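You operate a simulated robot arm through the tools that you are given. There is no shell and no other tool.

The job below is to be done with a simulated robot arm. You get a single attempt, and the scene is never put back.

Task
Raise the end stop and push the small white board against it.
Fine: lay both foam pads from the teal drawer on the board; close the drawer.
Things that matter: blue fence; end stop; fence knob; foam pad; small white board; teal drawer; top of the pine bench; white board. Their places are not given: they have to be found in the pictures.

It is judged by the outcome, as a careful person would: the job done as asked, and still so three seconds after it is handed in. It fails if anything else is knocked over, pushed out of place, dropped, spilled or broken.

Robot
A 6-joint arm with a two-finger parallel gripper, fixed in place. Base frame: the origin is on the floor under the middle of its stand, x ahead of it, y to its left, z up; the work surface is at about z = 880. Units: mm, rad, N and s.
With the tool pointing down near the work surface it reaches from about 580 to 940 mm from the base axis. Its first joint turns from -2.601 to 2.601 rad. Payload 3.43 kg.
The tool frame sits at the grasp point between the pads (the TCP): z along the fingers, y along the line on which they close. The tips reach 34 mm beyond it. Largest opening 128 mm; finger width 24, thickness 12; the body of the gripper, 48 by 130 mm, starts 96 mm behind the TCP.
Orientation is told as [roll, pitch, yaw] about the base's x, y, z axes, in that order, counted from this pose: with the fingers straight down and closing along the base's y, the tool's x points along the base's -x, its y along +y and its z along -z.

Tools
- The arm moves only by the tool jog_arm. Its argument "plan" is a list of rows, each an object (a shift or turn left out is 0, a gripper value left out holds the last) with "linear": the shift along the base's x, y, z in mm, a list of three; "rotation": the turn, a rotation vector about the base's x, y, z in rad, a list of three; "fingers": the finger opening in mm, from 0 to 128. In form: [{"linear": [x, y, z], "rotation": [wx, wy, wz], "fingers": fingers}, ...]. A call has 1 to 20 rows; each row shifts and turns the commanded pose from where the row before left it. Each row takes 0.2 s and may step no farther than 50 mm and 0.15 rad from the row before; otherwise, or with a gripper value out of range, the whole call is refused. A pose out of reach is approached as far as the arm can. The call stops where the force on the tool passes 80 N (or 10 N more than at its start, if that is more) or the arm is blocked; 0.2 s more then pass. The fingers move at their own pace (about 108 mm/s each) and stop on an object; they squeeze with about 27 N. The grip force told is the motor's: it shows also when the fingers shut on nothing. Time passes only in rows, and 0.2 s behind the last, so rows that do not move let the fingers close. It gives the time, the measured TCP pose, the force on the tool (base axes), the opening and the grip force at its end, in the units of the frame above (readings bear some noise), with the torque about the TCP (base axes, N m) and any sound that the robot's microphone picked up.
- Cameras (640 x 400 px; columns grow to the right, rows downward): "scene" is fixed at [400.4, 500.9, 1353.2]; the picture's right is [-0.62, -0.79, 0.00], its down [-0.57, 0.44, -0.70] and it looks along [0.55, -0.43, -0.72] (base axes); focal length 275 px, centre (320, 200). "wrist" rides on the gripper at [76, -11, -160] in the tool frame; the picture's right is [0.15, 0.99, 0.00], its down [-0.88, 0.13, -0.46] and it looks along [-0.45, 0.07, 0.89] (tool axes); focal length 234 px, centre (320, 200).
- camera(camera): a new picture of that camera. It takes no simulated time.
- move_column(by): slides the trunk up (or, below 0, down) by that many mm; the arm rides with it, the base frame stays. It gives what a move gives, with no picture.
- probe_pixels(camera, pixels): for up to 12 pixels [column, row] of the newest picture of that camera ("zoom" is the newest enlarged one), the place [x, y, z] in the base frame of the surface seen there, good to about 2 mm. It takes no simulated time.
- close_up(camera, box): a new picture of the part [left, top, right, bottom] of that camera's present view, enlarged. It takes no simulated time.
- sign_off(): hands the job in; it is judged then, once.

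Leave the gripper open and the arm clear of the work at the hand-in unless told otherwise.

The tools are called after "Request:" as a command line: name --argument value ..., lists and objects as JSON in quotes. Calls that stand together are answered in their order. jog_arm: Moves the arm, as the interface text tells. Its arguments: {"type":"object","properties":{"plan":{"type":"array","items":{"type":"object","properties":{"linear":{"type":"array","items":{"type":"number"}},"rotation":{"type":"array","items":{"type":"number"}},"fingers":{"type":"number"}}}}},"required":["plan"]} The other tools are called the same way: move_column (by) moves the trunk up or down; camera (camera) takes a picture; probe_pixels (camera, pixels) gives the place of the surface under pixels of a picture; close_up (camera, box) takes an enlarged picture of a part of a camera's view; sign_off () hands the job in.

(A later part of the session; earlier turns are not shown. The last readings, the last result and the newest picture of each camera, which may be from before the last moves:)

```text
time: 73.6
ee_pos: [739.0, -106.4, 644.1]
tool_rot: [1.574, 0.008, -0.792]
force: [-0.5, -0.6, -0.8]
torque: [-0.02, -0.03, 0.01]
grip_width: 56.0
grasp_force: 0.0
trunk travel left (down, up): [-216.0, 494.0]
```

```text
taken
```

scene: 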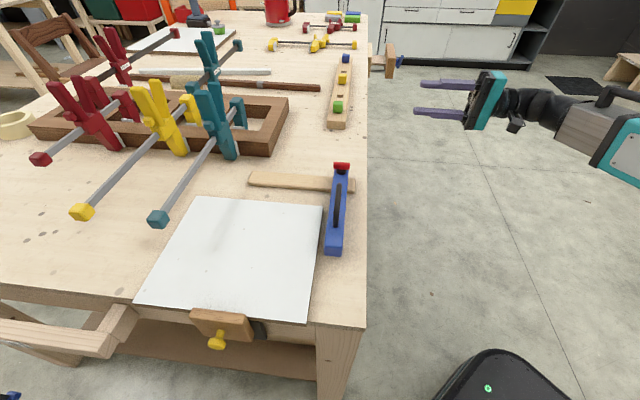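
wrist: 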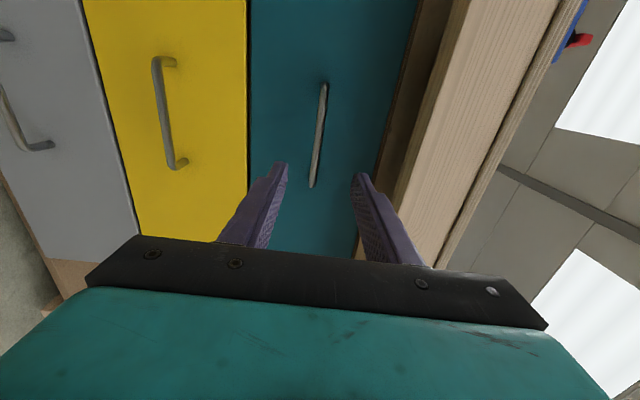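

The teal handle is between the fingers at (318,135). Quick probe of the bar to verify before advancing.

Request:
probe_pixels --camera "wrist" --pixels '[[322, 90], [319, 115], [317, 140], [314, 165], [312, 183], [280, 100], [360, 100]]'

```text
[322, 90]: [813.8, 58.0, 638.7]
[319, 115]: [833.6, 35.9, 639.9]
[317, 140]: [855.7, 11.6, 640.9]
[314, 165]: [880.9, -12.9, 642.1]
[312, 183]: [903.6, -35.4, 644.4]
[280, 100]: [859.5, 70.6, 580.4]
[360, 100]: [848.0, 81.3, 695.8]
```

Bar unchanged. Advance 161 mm along the tool axis and close on it.

Request:
jog_arm --plan '[{"linear": [28.5, 28.5, -0.5]}, {"linear": [28.5, 28.5, -0.5]}, {"linear": [28.5, 28.5, -0.5]}, {"linear": [14.2, 14.2, 0]}, {"linear": [14.1, 14.3, 0]}, {"linear": [0, 0, 0]}]'

Request:
jog_arm --plan '[{"fingers": 0}, {"fingers": 0}, {"fingers": 0}, {"fingers": 0}]'

```text
time: 75.0
ee_pos: [854.6, 6.4, 642.8]
tool_rot: [1.574, 0.008, -0.793]
force: [0.2, -0.6, -0.2]
torque: [0.0, 0.03, 0.02]
grip_width: 56.0
grasp_force: 0.1
trunk travel left (down, up): [-216.0, 494.0]
```

```text
time: 76.0
ee_pos: [853.5, 5.3, 642.4]
tool_rot: [1.575, 0.007, -0.793]
force: [-1.8, 0.0, -5.4]
torque: [-0.54, -0.43, -0.2]
grip_width: 11.6
grasp_force: 44.9
trunk travel left (down, up): [-216.0, 494.0]
```

Gripped. Pulling the drawer out 300 mm again in gentle steps.

Request:
jog_arm --plan '[{"linear": [-8, -8, 0]}, {"linear": [-12, -12, 0]}, {"linear": [-12, -12, 0]}, {"linear": [-12, -12, 0]}, {"linear": [-12, -12, 0]}, {"linear": [-12, -12, 0]}, {"linear": [-12, -12, 0]}, {"linear": [-12, -12, 0]}, {"linear": [-12, -12, 0]}, {"linear": [-12, -12, 0]}, {"linear": [-12, -12, 0]}, {"linear": [-12, -12, 0]}, {"linear": [-12, -12, 0]}, {"linear": [-12, -12, 0]}, {"linear": [-12, -12, 0]}, {"linear": [-12, -12, 0]}, {"linear": [-12, -12, 0]}, {"linear": [-12, -12, 0]}]'

Request:
camera --camera "scene"

```text
time: 79.8
ee_pos: [642.7, -205.6, 642.8]
tool_rot: [1.577, 0.008, -0.792]
force: [5.0, -6.7, 9.7]
torque: [-0.32, -0.53, -1.53]
grip_width: 11.8
grasp_force: 45.2
trunk travel left (down, up): [-216.0, 494.0]
```

```text
taken
```

scene: 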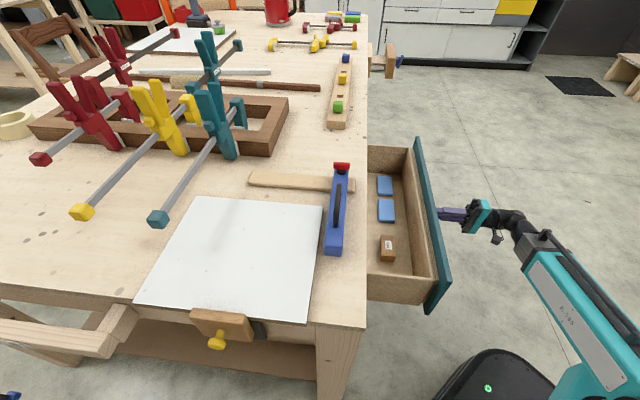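

The drawer is open again, with the pads at (384,186) and (386,210) and the box at the same place. Release the handle and back off.

Request:
jog_arm --plan '[{"fingers": 60}, {"fingers": 60}, {"fingers": 60}, {"linear": [-15, -15, 0]}, {"linear": [-15, -15, 0]}, {"linear": [-15, -15, 0]}]'

Request:
camera --camera "wrist"

Request:
probe_pixels --camera "scene" --pixels '[[384, 186], [386, 211], [388, 248], [378, 177], [391, 194], [379, 201], [394, 220], [411, 152], [430, 278], [418, 165], [425, 220], [400, 220]]'

Request:
close_up --camera "scene" --box '[360, 160, 440, 270]'

```text
time: 81.2
ee_pos: [596.4, -249.1, 642.4]
tool_rot: [1.574, 0.008, -0.793]
force: [1.0, -0.3, 0.8]
torque: [0.02, 0.01, 0.03]
grip_width: 59.9
grasp_force: 0.0
trunk travel left (down, up): [-216.0, 494.0]
```

```text
taken
```

wrist: 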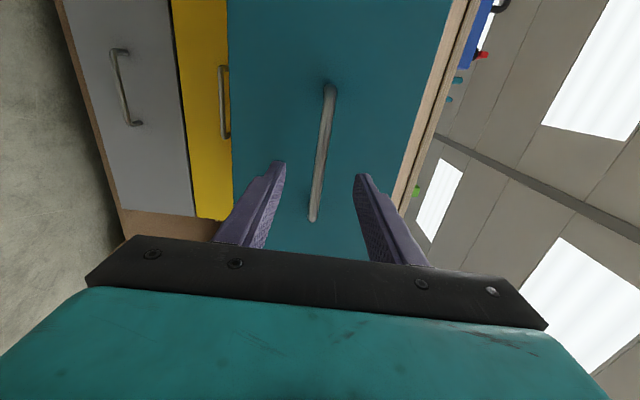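

```text
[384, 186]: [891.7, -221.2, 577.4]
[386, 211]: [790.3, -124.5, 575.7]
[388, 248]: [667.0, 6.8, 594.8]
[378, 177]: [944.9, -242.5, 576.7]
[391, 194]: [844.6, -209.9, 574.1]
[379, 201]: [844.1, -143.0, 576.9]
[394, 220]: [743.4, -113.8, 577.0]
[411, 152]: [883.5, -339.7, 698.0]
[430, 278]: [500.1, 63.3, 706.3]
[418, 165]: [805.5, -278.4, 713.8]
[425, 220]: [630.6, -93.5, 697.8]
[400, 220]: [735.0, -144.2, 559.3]
```

```text
3.64 times, centred on (400, 215) of scene
```

zoom: 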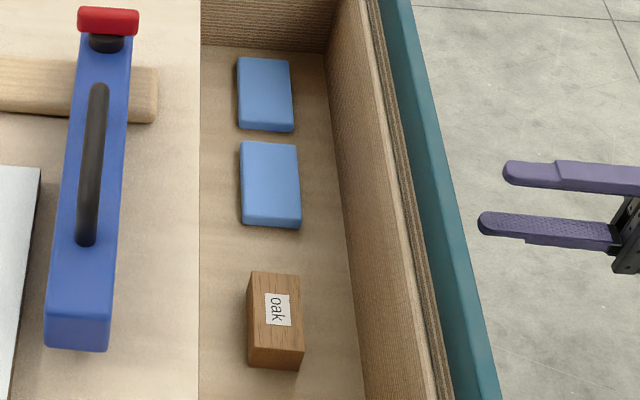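

Pads: A centred near (892,-221), B near (790,-124.5), tops z≈576.5. Raise the trunk by 200 mm before turning the tool down.

Request:
move_column --by 200

```text
time: 83.4
ee_pos: [597.4, -248.1, 842.5]
tool_rot: [1.574, 0.01, -0.793]
force: [-0.5, -0.1, 0.9]
torque: [-0.01, 0.01, 0.0]
grip_width: 60.2
grasp_force: 0.0
trunk travel left (down, up): [-416.0, 294.0]
```

The trunk rose to the expected height (TCP z=842). Now rotate the tool to point down in place (moving slightly away from the base to stay in reach).

Request:
jog_arm --plan '[{"linear": [4, -4, 0], "rotation": [-0.0926, 0.0926, 0]}, {"linear": [4, -4, 0], "rotation": [-0.0926, 0.0926, 0]}, {"linear": [4, -4, 0], "rotation": [-0.0926, 0.0926, 0]}, {"linear": [4, -4, 0], "rotation": [-0.0926, 0.0926, 0]}, {"linear": [4, -4, 0], "rotation": [-0.0926, 0.0926, 0]}, {"linear": [4, -4, 0], "rotation": [-0.0926, 0.0926, 0]}, {"linear": [4, -4, 0], "rotation": [-0.0926, 0.0926, 0]}, {"linear": [4, -4, 0], "rotation": [-0.0926, 0.0926, 0]}, {"linear": [4, -4, 0], "rotation": [-0.0926, 0.0926, 0]}, {"linear": [0, 0, 0], "rotation": [-0.0926, 0.0926, 0]}, {"linear": [0, 0, 0], "rotation": [-0.0926, 0.0926, 0]}, {"linear": [0, 0, 0], "rotation": [-0.0926, 0.0926, 0]}]'

Request:
camera --camera "scene"

```text
time: 86.0
ee_pos: [632.2, -285.2, 842.3]
tool_rot: [0.001, -0.005, -0.793]
force: [-0.5, -0.3, 0.1]
torque: [0.0, 0.01, 0.02]
grip_width: 59.9
grasp_force: 0.1
trunk travel left (down, up): [-416.0, 294.0]
```

```text
taken
```

scene: 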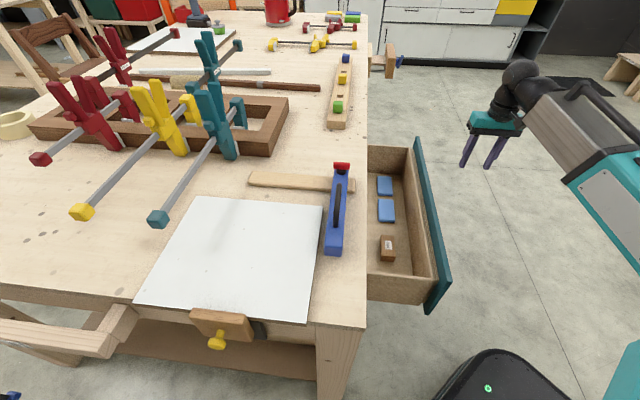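

Tool is vertical. Move over pad B (u≈471, v≈-648) at the same height, crossing above the drawer front.

Request:
jog_arm --plan '[{"linear": [32, 32, 0]}, {"linear": [32, 32, 0]}, {"linear": [32, 32, 0]}, {"linear": [32, 32, 0]}, {"linear": [31, 32, 0]}, {"linear": [0, 0, 0]}]'

Request:
camera --camera "wrist"

Request:
camera --camera "scene"

```text
time: 87.4
ee_pos: [790.8, -121.8, 844.6]
tool_rot: [0.001, -0.008, -0.794]
force: [0.0, -0.1, -0.1]
torque: [-0.02, 0.05, -0.01]
grip_width: 60.0
grasp_force: 0.1
trunk travel left (down, up): [-416.0, 294.0]
```

```text
taken
```

wrist: 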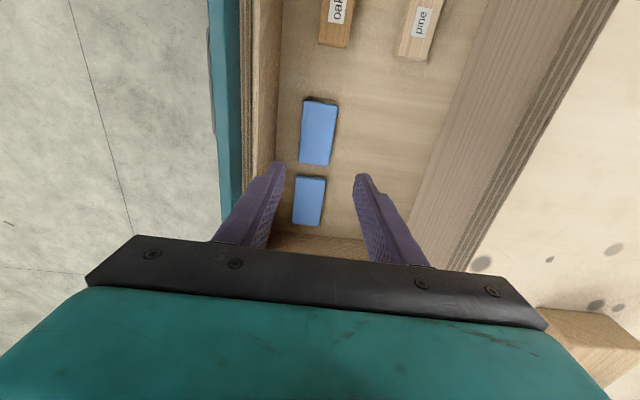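

```text
taken
```

scene: 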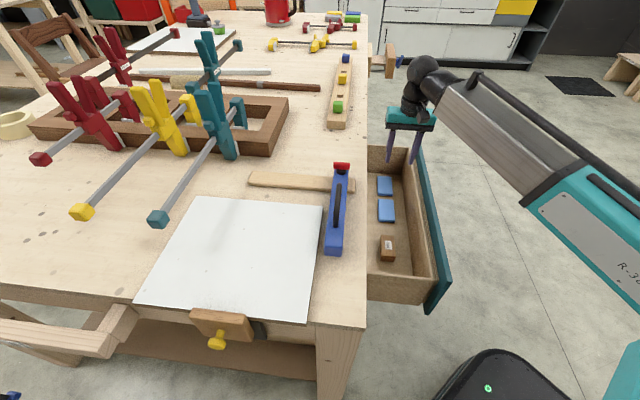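

The wrist camera sees pad B at (318,132), pad A at (309,200) and two labelled blocks ("oak", "pine"). I'll zoom and probe the pads.

Request:
close_up --camera "wrist" --box '[220, 80, 440, 250]'

Request:
probe_pixels --camera "wrist" --pixels '[[306, 100], [336, 105], [301, 162], [330, 164], [297, 177], [324, 180], [294, 222], [319, 225], [318, 132], [309, 200], [276, 130], [255, 130]]'

```text
2.35 times, centred on (330, 165) of wrist
```

zoom: 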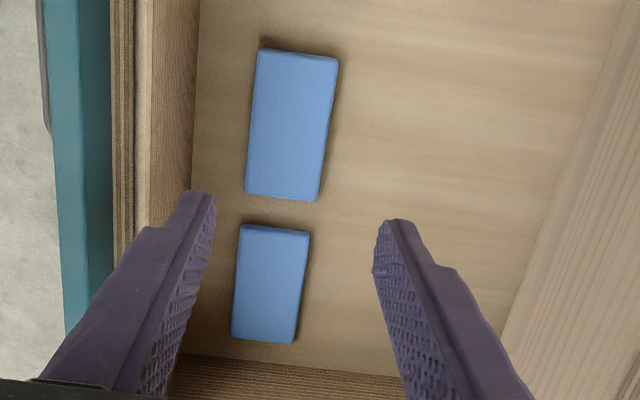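

```text
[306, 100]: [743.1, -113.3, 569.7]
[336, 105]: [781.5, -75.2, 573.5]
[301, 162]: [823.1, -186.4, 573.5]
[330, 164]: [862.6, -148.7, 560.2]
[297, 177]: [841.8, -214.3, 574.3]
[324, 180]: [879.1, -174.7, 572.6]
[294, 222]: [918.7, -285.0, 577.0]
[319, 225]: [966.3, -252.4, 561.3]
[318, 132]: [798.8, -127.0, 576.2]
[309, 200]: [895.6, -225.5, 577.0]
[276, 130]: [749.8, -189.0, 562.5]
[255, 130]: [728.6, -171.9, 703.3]
```

Pad B is about 108×54 mm centred near (802.6,-131), rotated ~2–3°. I'll open the fingers to 84 mm, align yaw slightly, centre over pad B and descend to z≈660 first.

Request:
jog_arm --plan '[{"linear": [11.8, -9, 0], "rotation": [0, 0, 0.045], "fingers": 84}, {"linear": [0, 0, -45]}, {"linear": [0, 0, -45]}, {"linear": [0, 0, -45]}, {"linear": [0, 0, -45]}, {"linear": [0, 0, 0]}]'

Request:
camera --camera "wrist"

Request:
camera --camera "scene"

```text
time: 88.8
ee_pos: [802.9, -133.7, 661.2]
tool_rot: [0.003, -0.007, -0.749]
force: [0.4, -0.2, -0.3]
torque: [0.03, -0.02, -0.01]
grip_width: 84.1
grasp_force: 0.1
trunk travel left (down, up): [-416.0, 294.0]
```

```text
taken
```

wrist: 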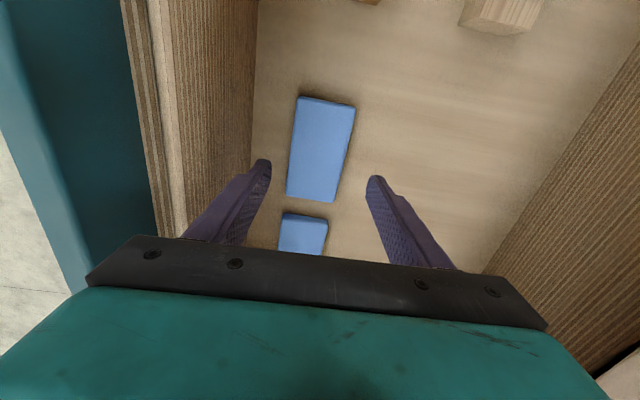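

```text
taken
```

scene: 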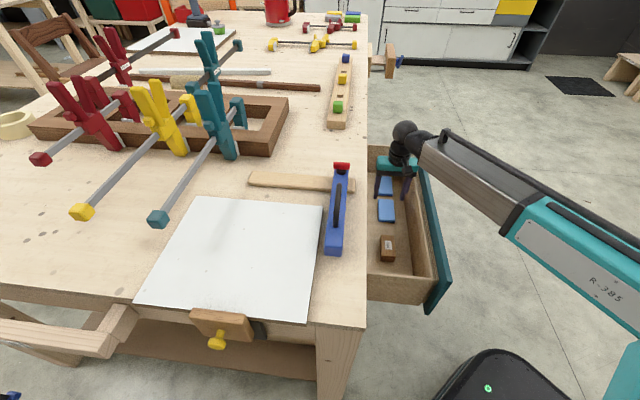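

Pad B sits between the fingers, roughly 10 mm toward the camera side of the TCP. I'll probe it again from here to refine.

Request:
probe_pixels --camera "wrist" --pixels '[[301, 100], [352, 107], [289, 191], [332, 198], [318, 150], [285, 215], [325, 218], [258, 120], [310, 200]]'

```text
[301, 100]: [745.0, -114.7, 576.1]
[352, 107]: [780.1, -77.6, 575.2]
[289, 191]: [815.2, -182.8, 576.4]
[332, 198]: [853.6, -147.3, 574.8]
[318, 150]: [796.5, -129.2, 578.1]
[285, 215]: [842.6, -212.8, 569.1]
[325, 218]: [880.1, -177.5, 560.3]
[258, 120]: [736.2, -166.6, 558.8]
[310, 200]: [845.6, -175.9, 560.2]
```

Refined pad B centre (798.5,-130.6). Shift there, descend to z≈598 (tips ~3 mm above the drawer floor), then close gently.

Request:
jog_arm --plan '[{"linear": [-4.4, 3.1, -20]}, {"linear": [0, 0, -20]}, {"linear": [0, 0, -15]}, {"linear": [0, 0, -7]}, {"linear": [0, 0, 0]}]'

Request:
camera --camera "wrist"

```text
time: 90.0
ee_pos: [799.2, -129.6, 600.0]
tool_rot: [0.001, -0.007, -0.75]
force: [-0.2, -0.1, -0.6]
torque: [-0.03, -0.01, 0.0]
grip_width: 84.1
grasp_force: 0.1
trunk travel left (down, up): [-416.0, 294.0]
```

```text
taken
```

wrist: 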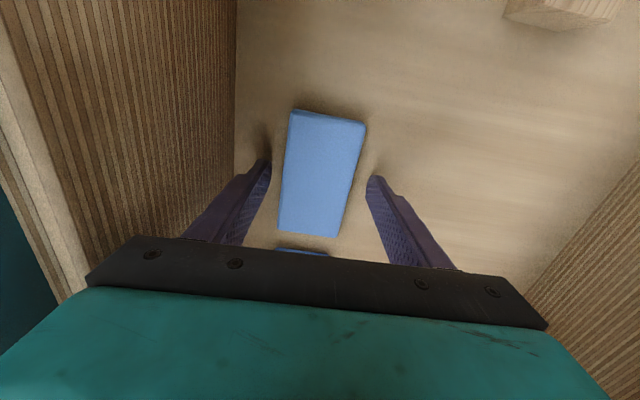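

The fingers straddle pad B. Closing to 44 mm first to see how the foam responds.

Request:
jog_arm --plan '[{"fingers": 44}, {"fingers": 44}, {"fingers": 44}]'

Request:
camera --camera "wrist"

```text
time: 90.8
ee_pos: [798.6, -130.3, 600.8]
tool_rot: [0.001, -0.008, -0.748]
force: [0.0, 0.1, 0.1]
torque: [-0.07, 0.01, -0.05]
grip_width: 58.5
grasp_force: 26.8
trunk travel left (down, up): [-416.0, 294.0]
```

```text
taken
```

wrist: 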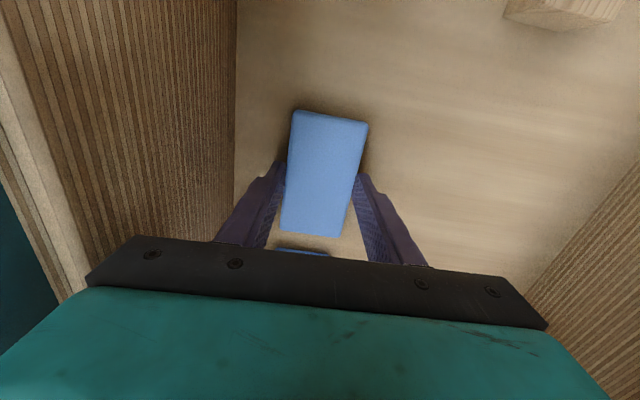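

Pad B is gripped at 58.5 mm with 27 N. Lift it 50 mm and check.

Request:
jog_arm --plan '[{"linear": [0, 0, 10]}, {"linear": [0, 0, 20]}, {"linear": [0, 0, 20]}]'

Request:
camera --camera "wrist"

```text
time: 91.6
ee_pos: [799.2, -131.2, 649.9]
tool_rot: [0.003, -0.007, -0.75]
force: [-0.3, 0.6, 0.2]
torque: [0.01, -0.04, -0.01]
grip_width: 58.0
grasp_force: 26.9
trunk travel left (down, up): [-416.0, 294.0]
```

```text
taken
```

wrist: 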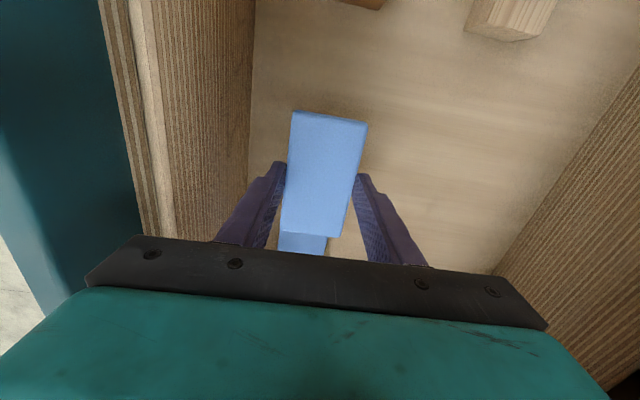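

Pad B is lifted cleanly. I'll raise it straight up out of the drawer with the trunk (+260 mm).

Request:
move_column --by 260

```text
time: 94.2
ee_pos: [798.1, -130.0, 909.1]
tool_rot: [0.002, -0.008, -0.749]
force: [0.1, 0.1, -0.2]
torque: [0.0, 0.0, 0.0]
grip_width: 58.2
grasp_force: 27.2
trunk travel left (down, up): [-676.0, 34.0]
```

Trunk is up and the pad still held (58.2 mm). Now lift 170 mm with the arm and move over the board toward (728, 467).

Request:
jog_arm --plan '[{"linear": [0, 0, 45]}, {"linear": [0, 0, 45]}, {"linear": [0, 0, 45]}, {"linear": [0, 0, 40]}, {"linear": [-5, 43, 0]}, {"linear": [-5, 43, 0]}, {"linear": [-5, 43, 0]}, {"linear": [-5, 43, 0]}, {"linear": [-5, 43, 0]}, {"linear": [-5, 43, 0]}, {"linear": [-5, 43, 0]}, {"linear": [-5, 43, 0]}, {"linear": [-5, 43, 0]}, {"linear": [-5, 43, 0]}, {"linear": [-5, 43, 0]}, {"linear": [-5, 43, 0]}, {"linear": [-5, 43, 0]}, {"linear": [-5, 38, 0]}]'

Request:
camera --camera "wrist"

Request:
camera --camera "scene"

```text
time: 98.0
ee_pos: [730.3, 469.4, 1085.4]
tool_rot: [0.002, -0.007, -0.748]
force: [0.4, 0.6, -0.9]
torque: [0.02, 0.0, 0.0]
grip_width: 58.1
grasp_force: 27.2
trunk travel left (down, up): [-676.0, 34.0]
```

```text
taken
```

wrist: 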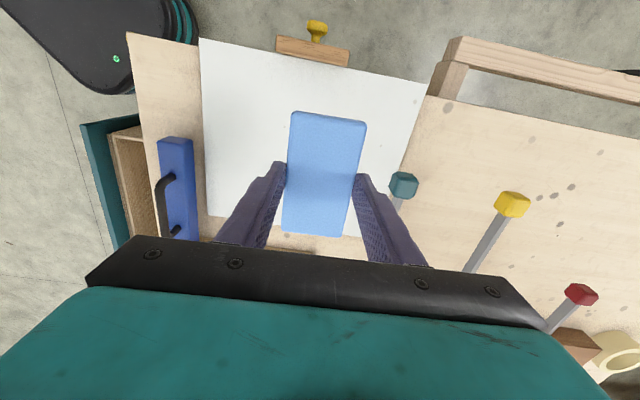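

```text
taken
```

scene: 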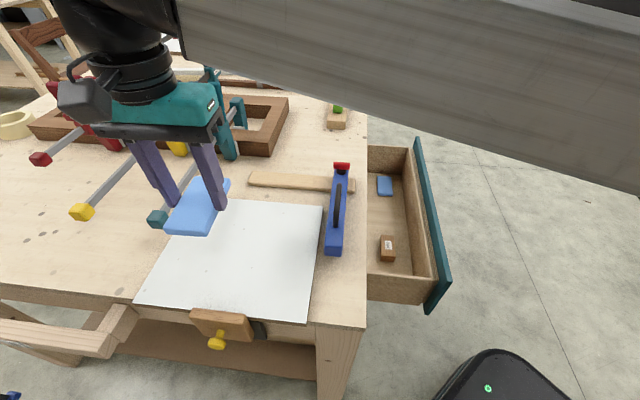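

Pad B hangs over the board at u≈848, v≈-184. I'll shift 8 mm away from the teal clamp end, straighten the yaw slightly and descend to z≈950.

Request:
jog_arm --plan '[{"linear": [-6, -6, 0], "rotation": [0, 0, -0.035]}, {"linear": [0, 0, -45]}, {"linear": [0, 0, -45]}, {"linear": [0, 0, -30]}, {"linear": [0, 0, -14]}, {"linear": [0, 0, 0]}]'

Request:
camera --camera "wrist"

Request:
camera --camera "scene"

```text
time: 99.5
ee_pos: [722.3, 461.6, 950.5]
tool_rot: [0.001, -0.006, -0.784]
force: [0.6, -0.9, 0.4]
torque: [0.0, 0.0, 0.03]
grip_width: 58.4
grasp_force: 27.0
trunk travel left (down, up): [-676.0, 34.0]
```

```text
taken
```

wrist: 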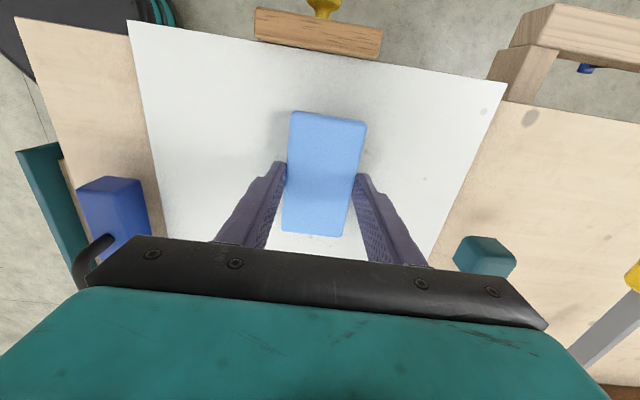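

```text
taken
```

scene: 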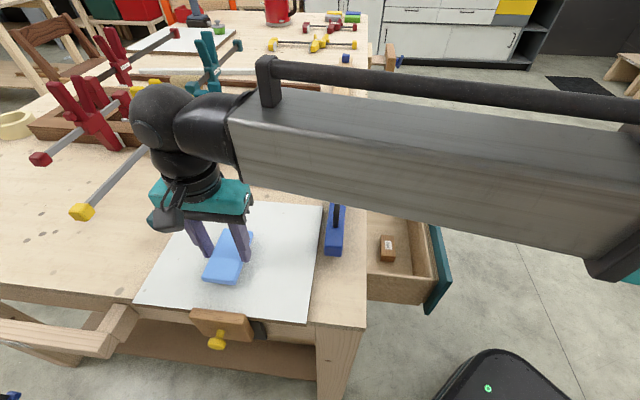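

About 15 mm to go. Lowering slowly to contact.

Request:
jog_arm --plan '[{"linear": [0, 0, -6]}, {"linear": [0, 0, -4]}, {"linear": [0, 0, -2]}, {"linear": [0, 0, -1]}, {"linear": [0, 0, 0]}]'

```text
time: 100.7
ee_pos: [721.9, 461.3, 936.7]
tool_rot: [0.0, -0.008, -0.783]
force: [-0.5, 0.3, -0.4]
torque: [-0.03, -0.02, 0.02]
grip_width: 58.4
grasp_force: 27.0
trunk travel left (down, up): [-676.0, 34.0]
```

Request:
jog_arm --plan '[{"linear": [0, 0, -1]}, {"linear": [0, 0, -1]}, {"linear": [0, 0, 0]}]'

```text
time: 101.5
ee_pos: [722.7, 460.3, 936.4]
tool_rot: [0.004, -0.007, -0.784]
force: [1.0, -0.8, 3.0]
torque: [-0.12, -0.09, -0.02]
grip_width: 58.3
grasp_force: 26.5
trunk travel left (down, up): [-676.0, 34.0]
```

Light contact (3 N). Open the fingers to 80 mm and look.

Request:
jog_arm --plan '[{"fingers": 64}, {"fingers": 78}, {"fingers": 80}]'

Request:
jog_arm --plan '[{"linear": [0, 0, 20]}, {"linear": [0, 0, 40]}, {"linear": [0, 0, 45]}, {"linear": [0, 0, 45]}]'

Request:
camera --camera "wrist"

Request:
camera --camera "scene"

```text
time: 102.2
ee_pos: [722.8, 460.9, 936.8]
tool_rot: [0.0, -0.007, -0.784]
force: [-0.3, -0.1, 0.8]
torque: [-0.03, -0.03, 0.0]
grip_width: 79.9
grasp_force: 0.0
trunk travel left (down, up): [-676.0, 34.0]
```

```text
time: 103.2
ee_pos: [724.4, 459.4, 1086.2]
tool_rot: [0.002, -0.007, -0.784]
force: [0.2, 0.0, -0.7]
torque: [0.0, -0.02, 0.0]
grip_width: 79.9
grasp_force: 0.1
trunk travel left (down, up): [-676.0, 34.0]
```

```text
taken
```

wrist: 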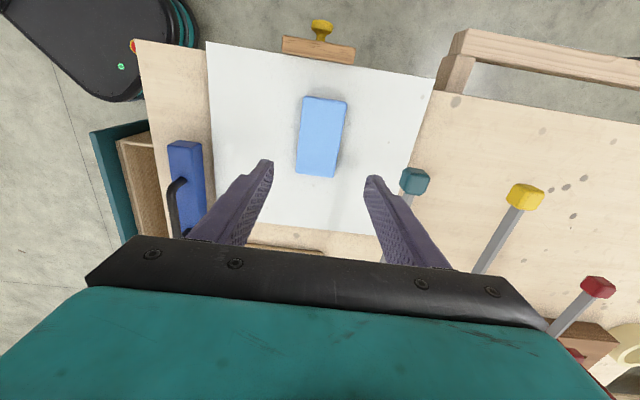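

```text
taken
```

scene: 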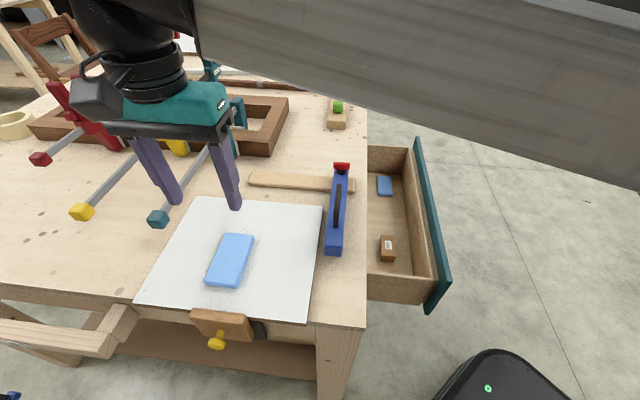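

Pad B lies flat on the board at scene (230,260). Now go back for pad A: traverse at height to above the drawer.

Request:
jog_arm --plan '[{"linear": [5.3, -42, 0]}, {"linear": [5.3, -42, 0]}, {"linear": [5.3, -42, 0]}, {"linear": [5.3, -42, 0]}, {"linear": [5.3, -42, 0]}, {"linear": [5.3, -42, 0]}, {"linear": [5.3, -42, 0]}, {"linear": [5.3, -42, 0]}, {"linear": [5.3, -42, 0]}, {"linear": [5.3, -42, 0]}, {"linear": [5.3, -42, 0]}, {"linear": [5.3, -42, 0]}, {"linear": [5.3, -42, 0]}, {"linear": [5.3, -42, 0]}, {"linear": [0, 0, -40]}, {"linear": [0, 0, -40]}]'

Request:
camera --camera "scene"

```text
time: 106.7
ee_pos: [797.3, -127.1, 1005.0]
tool_rot: [0.002, -0.006, -0.784]
force: [-1.0, -0.2, 0.2]
torque: [0.01, 0.01, -0.01]
grip_width: 80.1
grasp_force: 0.0
trunk travel left (down, up): [-676.0, 34.0]
```

```text
taken
```

scene: 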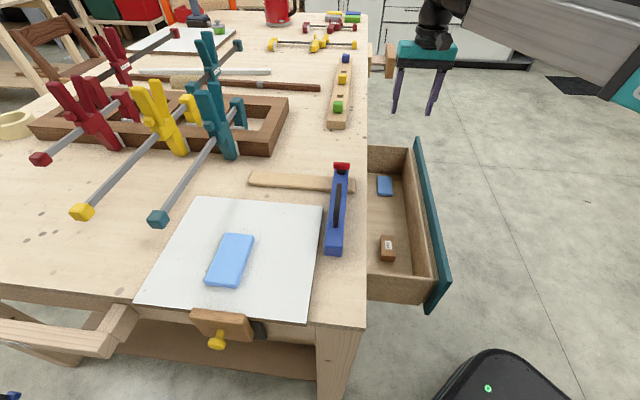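

Above the drawer at z≈1005. Lower the trunk by 200 mm (fingers will still be above the drawer walls).

Request:
move_column --by -200

Request:
probe_pixels --camera "scene" --pixels '[[384, 186], [230, 260], [378, 177], [391, 194]]'

```text
time: 108.8
ee_pos: [797.5, -127.3, 805.9]
tool_rot: [0.001, -0.007, -0.783]
force: [1.1, -0.7, -0.2]
torque: [0.01, -0.02, 0.01]
grip_width: 80.1
grasp_force: 0.0
trunk travel left (down, up): [-476.0, 234.0]
```

```text
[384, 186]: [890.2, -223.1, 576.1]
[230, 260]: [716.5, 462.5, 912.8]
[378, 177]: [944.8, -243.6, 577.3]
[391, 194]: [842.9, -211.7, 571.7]
```

Now move along the drawer to above pad A at about (898,-230).

Request:
jog_arm --plan '[{"linear": [25, -26, 0], "fingers": 84}, {"linear": [25, -26, 0]}, {"linear": [25, -26, 0]}, {"linear": [24, -25, 0]}, {"linear": [0, 0, -30]}, {"linear": [0, 0, 0]}]'

Request:
camera --camera "wrist"

```text
time: 110.2
ee_pos: [897.3, -230.8, 774.0]
tool_rot: [0.002, -0.007, -0.783]
force: [0.4, 0.1, 0.3]
torque: [0.0, 0.02, -0.01]
grip_width: 84.2
grasp_force: 0.0
trunk travel left (down, up): [-476.0, 234.0]
```

```text
taken
```

wrist: 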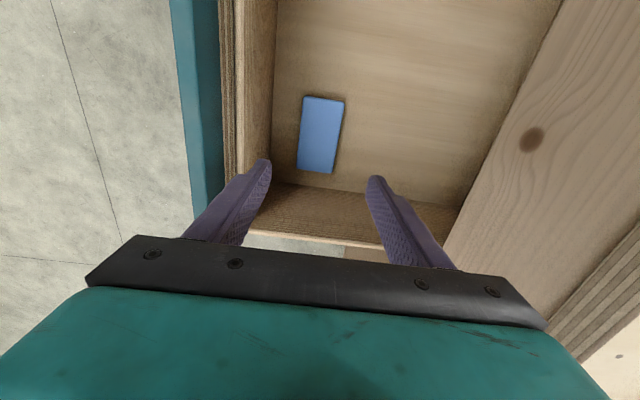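

Pad A at (320,135). Probing its corners and the drawer's end wall.

Request:
probe_pixels --camera "wrist" --pixels '[[307, 99], [342, 104], [300, 167], [332, 171], [320, 135], [320, 183], [320, 195], [330, 215], [330, 235], [265, 150], [240, 150], [275, 100]]'

Request:
close_up --camera "wrist" --box '[230, 80, 430, 260]'

```text
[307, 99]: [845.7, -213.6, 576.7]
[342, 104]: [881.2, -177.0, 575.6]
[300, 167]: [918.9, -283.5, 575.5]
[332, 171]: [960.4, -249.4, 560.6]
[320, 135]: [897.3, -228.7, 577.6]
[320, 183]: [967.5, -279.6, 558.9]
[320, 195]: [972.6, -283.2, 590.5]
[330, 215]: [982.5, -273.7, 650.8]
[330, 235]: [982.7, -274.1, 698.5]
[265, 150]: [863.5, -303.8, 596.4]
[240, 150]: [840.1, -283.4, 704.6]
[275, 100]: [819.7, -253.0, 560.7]
```

```text
2.22 times, centred on (330, 170) of wrist
```

zoom: 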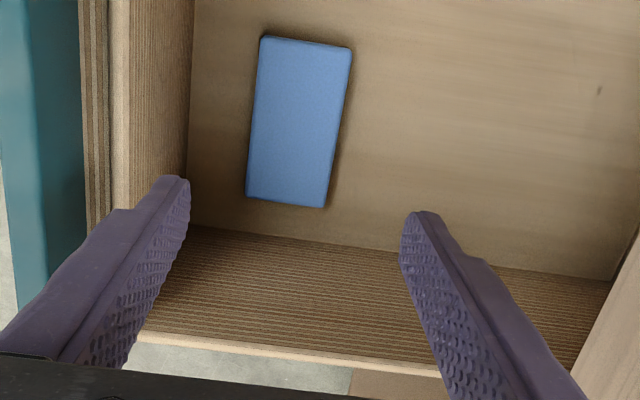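

Pad A centre (900,-230.3), end wall at v≈-888, front wall at u≈396: enough clearance. I'll align over it, then use the trunk to go down 140 mm so the arm stays comfortably in reach.

Request:
jog_arm --plan '[{"linear": [2.7, 0.5, 0], "rotation": [0, 0, 0.015]}, {"linear": [0, 0, 0]}]'

Request:
move_column --by -140

Request:
camera --camera "wrist"

Request:
camera --camera "scene"

```text
time: 110.8
ee_pos: [899.1, -228.4, 774.4]
tool_rot: [0.004, -0.008, -0.768]
force: [0.7, 0.1, 0.4]
torque: [-0.01, 0.01, 0.03]
grip_width: 84.2
grasp_force: 0.0
trunk travel left (down, up): [-476.0, 234.0]
```

```text
time: 112.5
ee_pos: [898.7, -228.2, 635.0]
tool_rot: [0.002, -0.006, -0.768]
force: [0.3, 0.2, -0.2]
torque: [0.0, 0.01, 0.03]
grip_width: 83.7
grasp_force: 0.1
trunk travel left (down, up): [-336.0, 374.0]
```

```text
taken
```

wrist: 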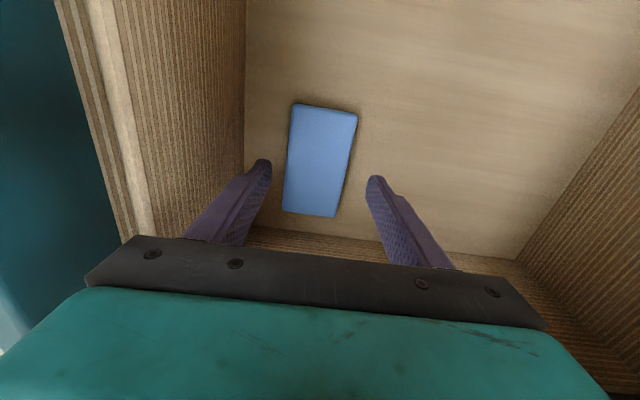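

```text
taken
```

scene: 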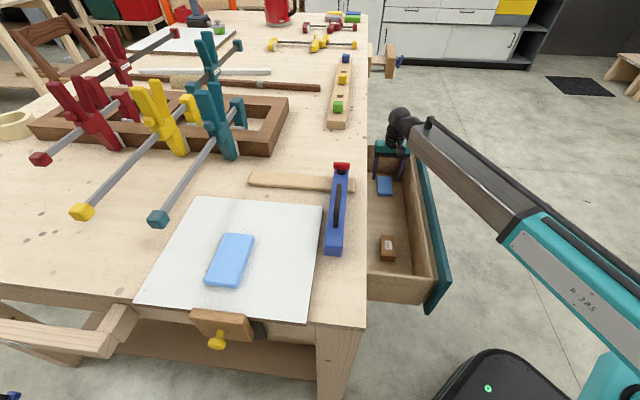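

Fingers straddle pad A. Descend the last 35 mm and close.

Request:
jog_arm --plan '[{"linear": [1, -1.5, -15]}, {"linear": [0, 0, -12]}, {"linear": [0, 0, -8]}, {"linear": [0, 0, 0]}]'

Request:
jog_arm --plan '[{"fingers": 44}, {"fingers": 44}, {"fingers": 44}]'

Request:
camera --camera "wrist"

```text
time: 113.5
ee_pos: [900.5, -232.7, 600.8]
tool_rot: [0.002, -0.007, -0.765]
force: [-0.1, -0.5, -0.9]
torque: [0.0, 0.01, 0.0]
grip_width: 83.9
grasp_force: 0.1
trunk travel left (down, up): [-336.0, 374.0]
```

```text
time: 114.3
ee_pos: [900.7, -231.1, 600.4]
tool_rot: [0.002, -0.007, -0.768]
force: [0.7, 0.4, -0.1]
torque: [0.0, -0.04, 0.04]
grip_width: 57.9
grasp_force: 27.3
trunk travel left (down, up): [-336.0, 374.0]
```

```text
taken
```

wrist: 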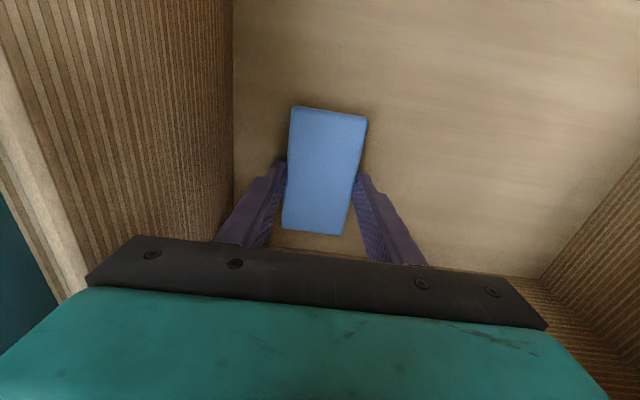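

Pad A is gripped (57.9 mm, 27 N). Lift it gently with the arm, then raise the trunk.

Request:
jog_arm --plan '[{"linear": [0, 0, 10]}, {"linear": [0, 0, 20]}, {"linear": [0, 0, 20]}]'

Request:
camera --camera "wrist"

```text
time: 115.1
ee_pos: [901.5, -229.8, 650.2]
tool_rot: [0.002, -0.005, -0.769]
force: [-0.3, 0.4, -1.0]
torque: [0.0, -0.01, 0.01]
grip_width: 58.1
grasp_force: 26.8
trunk travel left (down, up): [-336.0, 374.0]
```

```text
taken
```

wrist: 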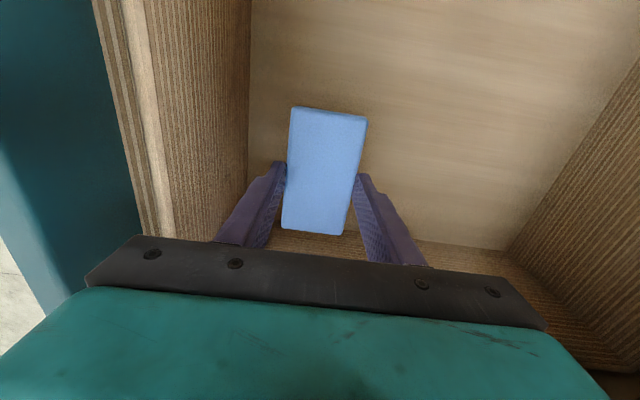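

Held well. Raise the trunk 340 mm.

Request:
move_column --by 340

```text
time: 118.4
ee_pos: [901.4, -230.3, 989.8]
tool_rot: [0.002, -0.005, -0.768]
force: [-0.4, 0.0, -0.7]
torque: [0.01, 0.01, 0.01]
grip_width: 58.4
grasp_force: 27.0
trunk travel left (down, up): [-676.0, 34.0]
```

Bring the pad back in along the drawer, lift to z≈1085 and traverse to the board's free side (target about (653, 391)).

Request:
jog_arm --plan '[{"linear": [-34, 33, 0]}, {"linear": [-34, 33, 0]}, {"linear": [-34, 33, 0]}, {"linear": [0, 0, 45]}, {"linear": [0, 0, 45]}, {"linear": [0, 0, 5]}, {"linear": [-11.3, 40.2, 0]}, {"linear": [-11.3, 40.2, 0]}, {"linear": [-11.3, 40.2, 0]}, {"linear": [-11.3, 40.2, 0]}, {"linear": [-11.3, 40.2, 0]}, {"linear": [-11.3, 40.2, 0]}, {"linear": [-11.3, 40.2, 0]}, {"linear": [-11.3, 40.2, 0]}, {"linear": [-11.3, 40.2, 0]}, {"linear": [-11.3, 40.2, 0]}, {"linear": [-11.3, 40.2, 0]}, {"linear": [-11.3, 40.2, 0]}, {"linear": [-11.3, 40.2, 0]}]'

Request:
camera --camera "wrist"

Request:
camera --camera "scene"

```text
time: 122.4
ee_pos: [649.1, 393.0, 1083.6]
tool_rot: [0.002, -0.007, -0.77]
force: [0.4, 0.1, -0.3]
torque: [-0.04, 0.0, 0.02]
grip_width: 58.3
grasp_force: 27.2
trunk travel left (down, up): [-676.0, 34.0]
```

```text
taken
```

wrist: 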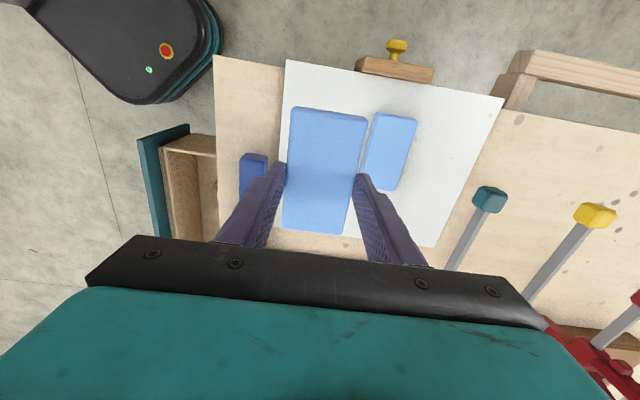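

```text
taken
```

scene: 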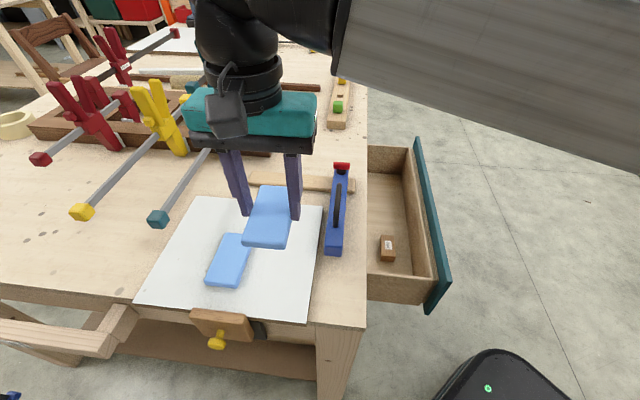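

Pad A is over the free part of the board (u≈737, v≈-181), clear of pad B and the fence. Descend to z≈950.

Request:
jog_arm --plan '[{"linear": [1, -1, -45], "rotation": [0, 0, -0.015]}, {"linear": [0, 0, -45]}, {"linear": [0, 0, -30]}, {"linear": [0, 0, -13]}, {"linear": [0, 0, 0]}]'

Request:
camera --camera "wrist"

```text
time: 123.6
ee_pos: [654.3, 390.7, 952.8]
tool_rot: [0.003, -0.006, -0.785]
force: [-0.3, 0.3, 0.0]
torque: [-0.02, -0.03, 0.0]
grip_width: 58.1
grasp_force: 26.7
trunk travel left (down, up): [-676.0, 34.0]
```

```text
taken
```

wrist: 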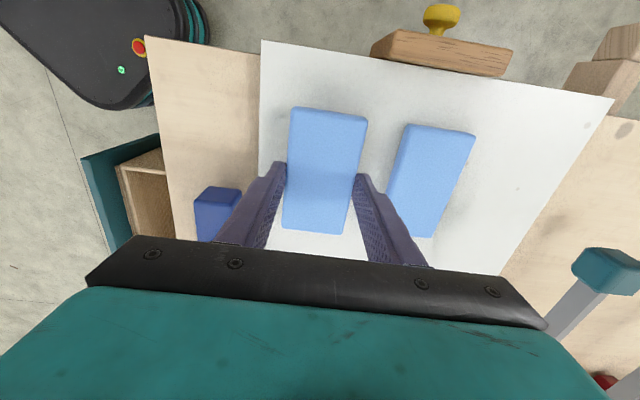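

Clear of pad B. Lower slowly to contact.

Request:
jog_arm --plan '[{"linear": [0, 0, -6]}, {"linear": [0, 0, -5]}, {"linear": [0, 0, -3]}, {"linear": [0, 0, -1]}, {"linear": [0, 0, 0]}]'

```text
time: 124.8
ee_pos: [652.9, 390.5, 937.4]
tool_rot: [0.002, -0.006, -0.784]
force: [0.2, 0.6, -1.1]
torque: [0.02, -0.01, 0.02]
grip_width: 58.4
grasp_force: 27.1
trunk travel left (down, up): [-676.0, 34.0]
```

Request:
jog_arm --plan '[{"linear": [0, 0, -1]}, {"linear": [0, 0, -1]}, {"linear": [0, 0, 0]}]'

```text
time: 125.6
ee_pos: [652.0, 390.8, 936.4]
tool_rot: [0.004, -0.005, -0.783]
force: [0.9, 1.3, 4.0]
torque: [0.04, 0.09, -0.01]
grip_width: 58.4
grasp_force: 27.5
trunk travel left (down, up): [-676.0, 34.0]
```

Light contact (4 N). Release to 78 mm opening.

Request:
jog_arm --plan '[{"fingers": 64}, {"fingers": 76}, {"fingers": 76}]'

Request:
camera --camera "wrist"

```text
time: 126.4
ee_pos: [652.0, 389.6, 935.8]
tool_rot: [0.003, -0.009, -0.784]
force: [1.0, 0.9, 0.2]
torque: [-0.03, 0.0, 0.0]
grip_width: 76.0
grasp_force: 0.0
trunk travel left (down, up): [-676.0, 34.0]
```

```text
taken
```

wrist: 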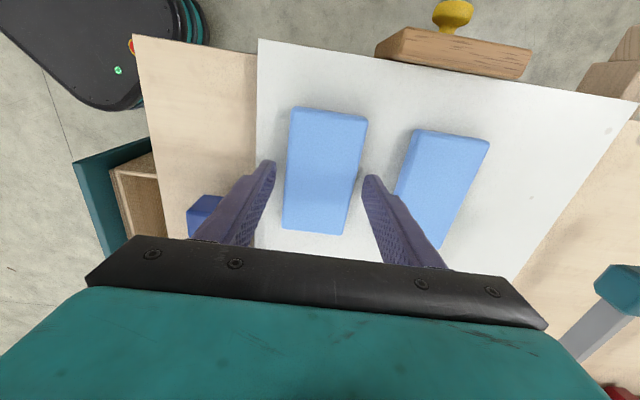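

Both pads lie on the board; fingers are clear of both. Lift straight up.

Request:
jog_arm --plan '[{"linear": [0, 0, 20]}, {"linear": [0, 0, 40]}, {"linear": [0, 0, 45]}, {"linear": [0, 0, 45]}]'

Request:
camera --camera "wrist"

Request:
camera --camera "scene"

```text
time: 127.4
ee_pos: [654.0, 389.8, 1087.1]
tool_rot: [0.001, -0.007, -0.783]
force: [0.8, -0.4, 0.2]
torque: [0.02, -0.03, 0.03]
grip_width: 76.0
grasp_force: 0.0
trunk travel left (down, up): [-676.0, 34.0]
```

```text
taken
```

wrist: 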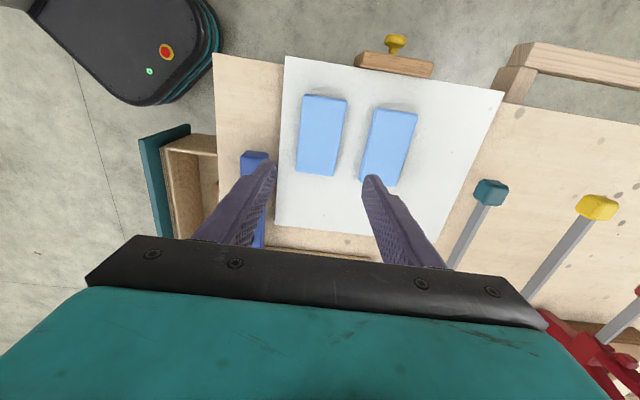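

```text
taken
```

scene: 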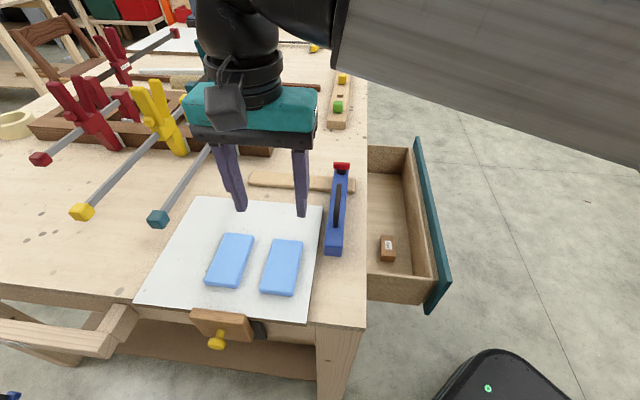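

Both pads are on the board; only the oak/pine blocks remain in the drawer. Now close the drawer: traverse at height to the area in front of the drawer.

Request:
jog_arm --plan '[{"linear": [7, -41, 0], "fingers": 60}, {"linear": [7, -41, 0]}, {"linear": [7, -41, 0]}, {"linear": [7, -41, 0]}, {"linear": [7, -41, 0]}, {"linear": [7, -41, 0]}, {"linear": [7, -41, 0]}, {"linear": [7, -41, 0]}, {"linear": [7, -41, 0]}, {"linear": [7, -41, 0]}, {"linear": [7, -41, 0]}, {"linear": [7, -41, 0]}, {"linear": [-26, -42, 0]}, {"linear": [-26, -42, 0]}, {"linear": [-26, -42, 5]}, {"linear": [-26, -42, 5]}, {"linear": [0, -10, 5]}]'

Request:
camera --camera "scene"

```text
time: 131.0
ee_pos: [630.9, -279.9, 1100.7]
tool_rot: [0.002, -0.009, -0.783]
force: [-0.4, 0.8, 0.3]
torque: [0.0, 0.0, -0.01]
grip_width: 60.3
grasp_force: 0.0
trunk travel left (down, up): [-676.0, 34.0]
```

```text
taken
```

scene: 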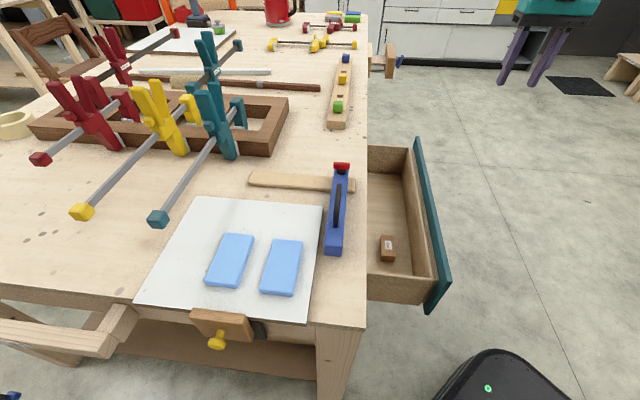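

Now tilt the tool to horizontal, reversing the earlier motion.

Request:
jog_arm --plan '[{"linear": [0, 0, 0], "rotation": [0.0926, -0.0926, 0]}, {"linear": [0, 0, 0], "rotation": [0.0926, -0.0926, 0]}, {"linear": [0, 0, 0], "rotation": [0.0926, -0.0926, 0]}, {"linear": [-4, 4, 0], "rotation": [0.0926, -0.0926, 0]}, {"linear": [-4, 4, 0], "rotation": [0.0926, -0.0926, 0]}, {"linear": [-4, 4, 0], "rotation": [0.0926, -0.0926, 0]}, {"linear": [-4, 4, 0], "rotation": [0.0926, -0.0926, 0]}, {"linear": [-4, 4, 0], "rotation": [0.0926, -0.0926, 0]}, {"linear": [-4, 4, 0], "rotation": [0.0926, -0.0926, 0]}, {"linear": [-4, 4, 0], "rotation": [0.0926, -0.0926, 0]}, {"linear": [-4, 4, 0], "rotation": [0.0926, -0.0926, 0]}, {"linear": [-4, 4, 0], "rotation": [0.0926, -0.0926, 0]}]'

```text
time: 133.6
ee_pos: [597.3, -243.4, 1100.7]
tool_rot: [1.576, -0.001, -0.792]
force: [1.2, -0.2, 0.9]
torque: [-0.01, 0.01, 0.02]
grip_width: 59.9
grasp_force: 0.0
trunk travel left (down, up): [-676.0, 34.0]
```

Tool horizontal at u≈250, in front of the handle (u≈317). Lower the trunk 400 mm.

Request:
move_column --by -400

```text
time: 137.4
ee_pos: [597.1, -243.9, 698.9]
tool_rot: [1.575, -0.001, -0.793]
force: [-1.0, -0.4, 0.8]
torque: [-0.03, 0.01, -0.01]
grip_width: 60.3
grasp_force: 0.2
trunk travel left (down, up): [-276.0, 434.0]
```

Request:
move_column --by -57

Request:
camera --camera "wrist"

```text
time: 138.4
ee_pos: [597.4, -242.7, 641.6]
tool_rot: [1.574, 0.0, -0.793]
force: [0.2, -0.5, 0.1]
torque: [0.01, -0.01, -0.01]
grip_width: 60.0
grasp_force: 0.0
trunk travel left (down, up): [-219.0, 491.0]
```

```text
taken
```

wrist: 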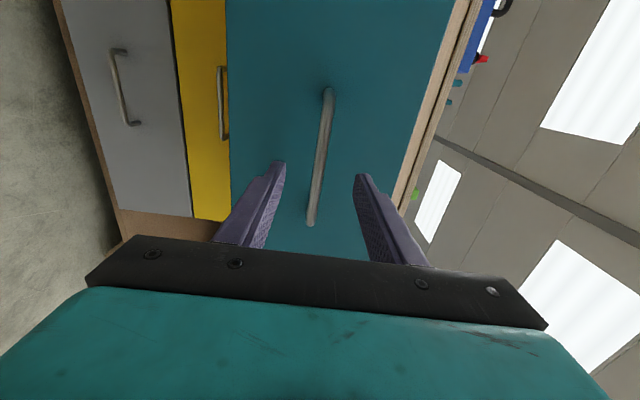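

Handle bar between fingers. Advance 58 mm and grip it.

Request:
jog_arm --plan '[{"linear": [14, 14, 0]}, {"linear": [14, 14, 0]}, {"linear": [13, 13, 0]}, {"linear": [0, 0, 0]}]'

Request:
jog_arm --plan '[{"fingers": 0}, {"fingers": 0}, {"fingers": 0}, {"fingers": 0}]'

```text
time: 139.4
ee_pos: [638.0, -203.5, 641.6]
tool_rot: [1.576, -0.003, -0.791]
force: [-0.3, -0.2, -0.1]
torque: [0.01, 0.02, 0.02]
grip_width: 59.9
grasp_force: 0.0
trunk travel left (down, up): [-219.0, 491.0]
```

```text
time: 140.4
ee_pos: [637.6, -204.2, 642.8]
tool_rot: [1.575, -0.003, -0.793]
force: [0.0, 0.1, -0.3]
torque: [0.18, 0.13, -0.05]
grip_width: 11.8
grasp_force: 45.2
trunk travel left (down, up): [-219.0, 491.0]
```

Gripped. Push the drawer in along (0.707,0.707): 280 mm first at moderate pace.

Request:
jog_arm --plan '[{"linear": [6, 6, 0]}, {"linear": [12, 12, 0]}, {"linear": [12, 12, 0]}, {"linear": [12, 12, 0]}, {"linear": [12, 12, 0]}, {"linear": [12, 12, 0]}, {"linear": [12, 12, 0]}, {"linear": [12, 12, 0]}, {"linear": [12, 12, 0]}, {"linear": [12, 12, 0]}, {"linear": [12, 12, 0]}, {"linear": [12, 12, 0]}, {"linear": [12, 12, 0]}, {"linear": [12, 12, 0]}, {"linear": [12, 12, 0]}, {"linear": [12, 12, 0]}, {"linear": [12, 12, 0]}]'

Request:
camera --camera "scene"

```text
time: 144.0
ee_pos: [835.3, -5.2, 642.1]
tool_rot: [1.574, -0.002, -0.79]
force: [8.2, -5.9, 3.0]
torque: [0.11, 0.09, -0.8]
grip_width: 11.9
grasp_force: 45.2
trunk travel left (down, up): [-219.0, 491.0]
```

```text
taken
```

scene: 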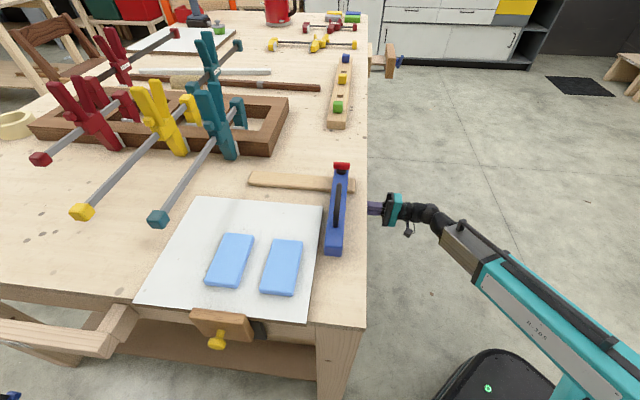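

About 17 mm left. Push in small steps until the force shows it has seated.

Request:
jog_arm --plan '[{"linear": [3, 3, 0]}, {"linear": [3, 3, 0]}, {"linear": [3, 3, 0]}, {"linear": [2, 2, 0]}, {"linear": [1, 1, 0]}, {"linear": [1, 1, 0]}]'

```text
time: 145.4
ee_pos: [848.6, 8.0, 643.0]
tool_rot: [1.576, -0.001, -0.792]
force: [-2.9, -10.9, 0.2]
torque: [0.13, 0.11, -0.1]
grip_width: 11.9
grasp_force: 45.5
trunk travel left (down, up): [-219.0, 491.0]
```

Request:
jog_arm --plan '[{"linear": [1.5, 1.5, 0]}, {"linear": [1.5, 1.5, 0]}, {"linear": [0, 0, 0]}]'

Request:
camera --camera "wrist"

```text
time: 146.2
ee_pos: [851.1, 10.5, 642.8]
tool_rot: [1.574, -0.001, -0.792]
force: [-31.0, -25.7, -7.0]
torque: [0.05, 0.2, -0.01]
grip_width: 11.9
grasp_force: 45.0
trunk travel left (down, up): [-219.0, 491.0]
```

```text
taken
```

wrist: 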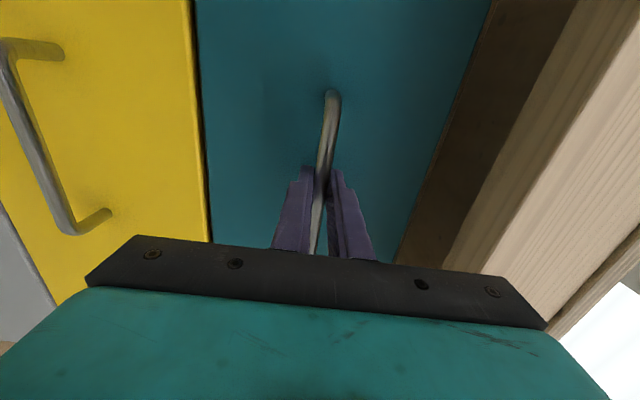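

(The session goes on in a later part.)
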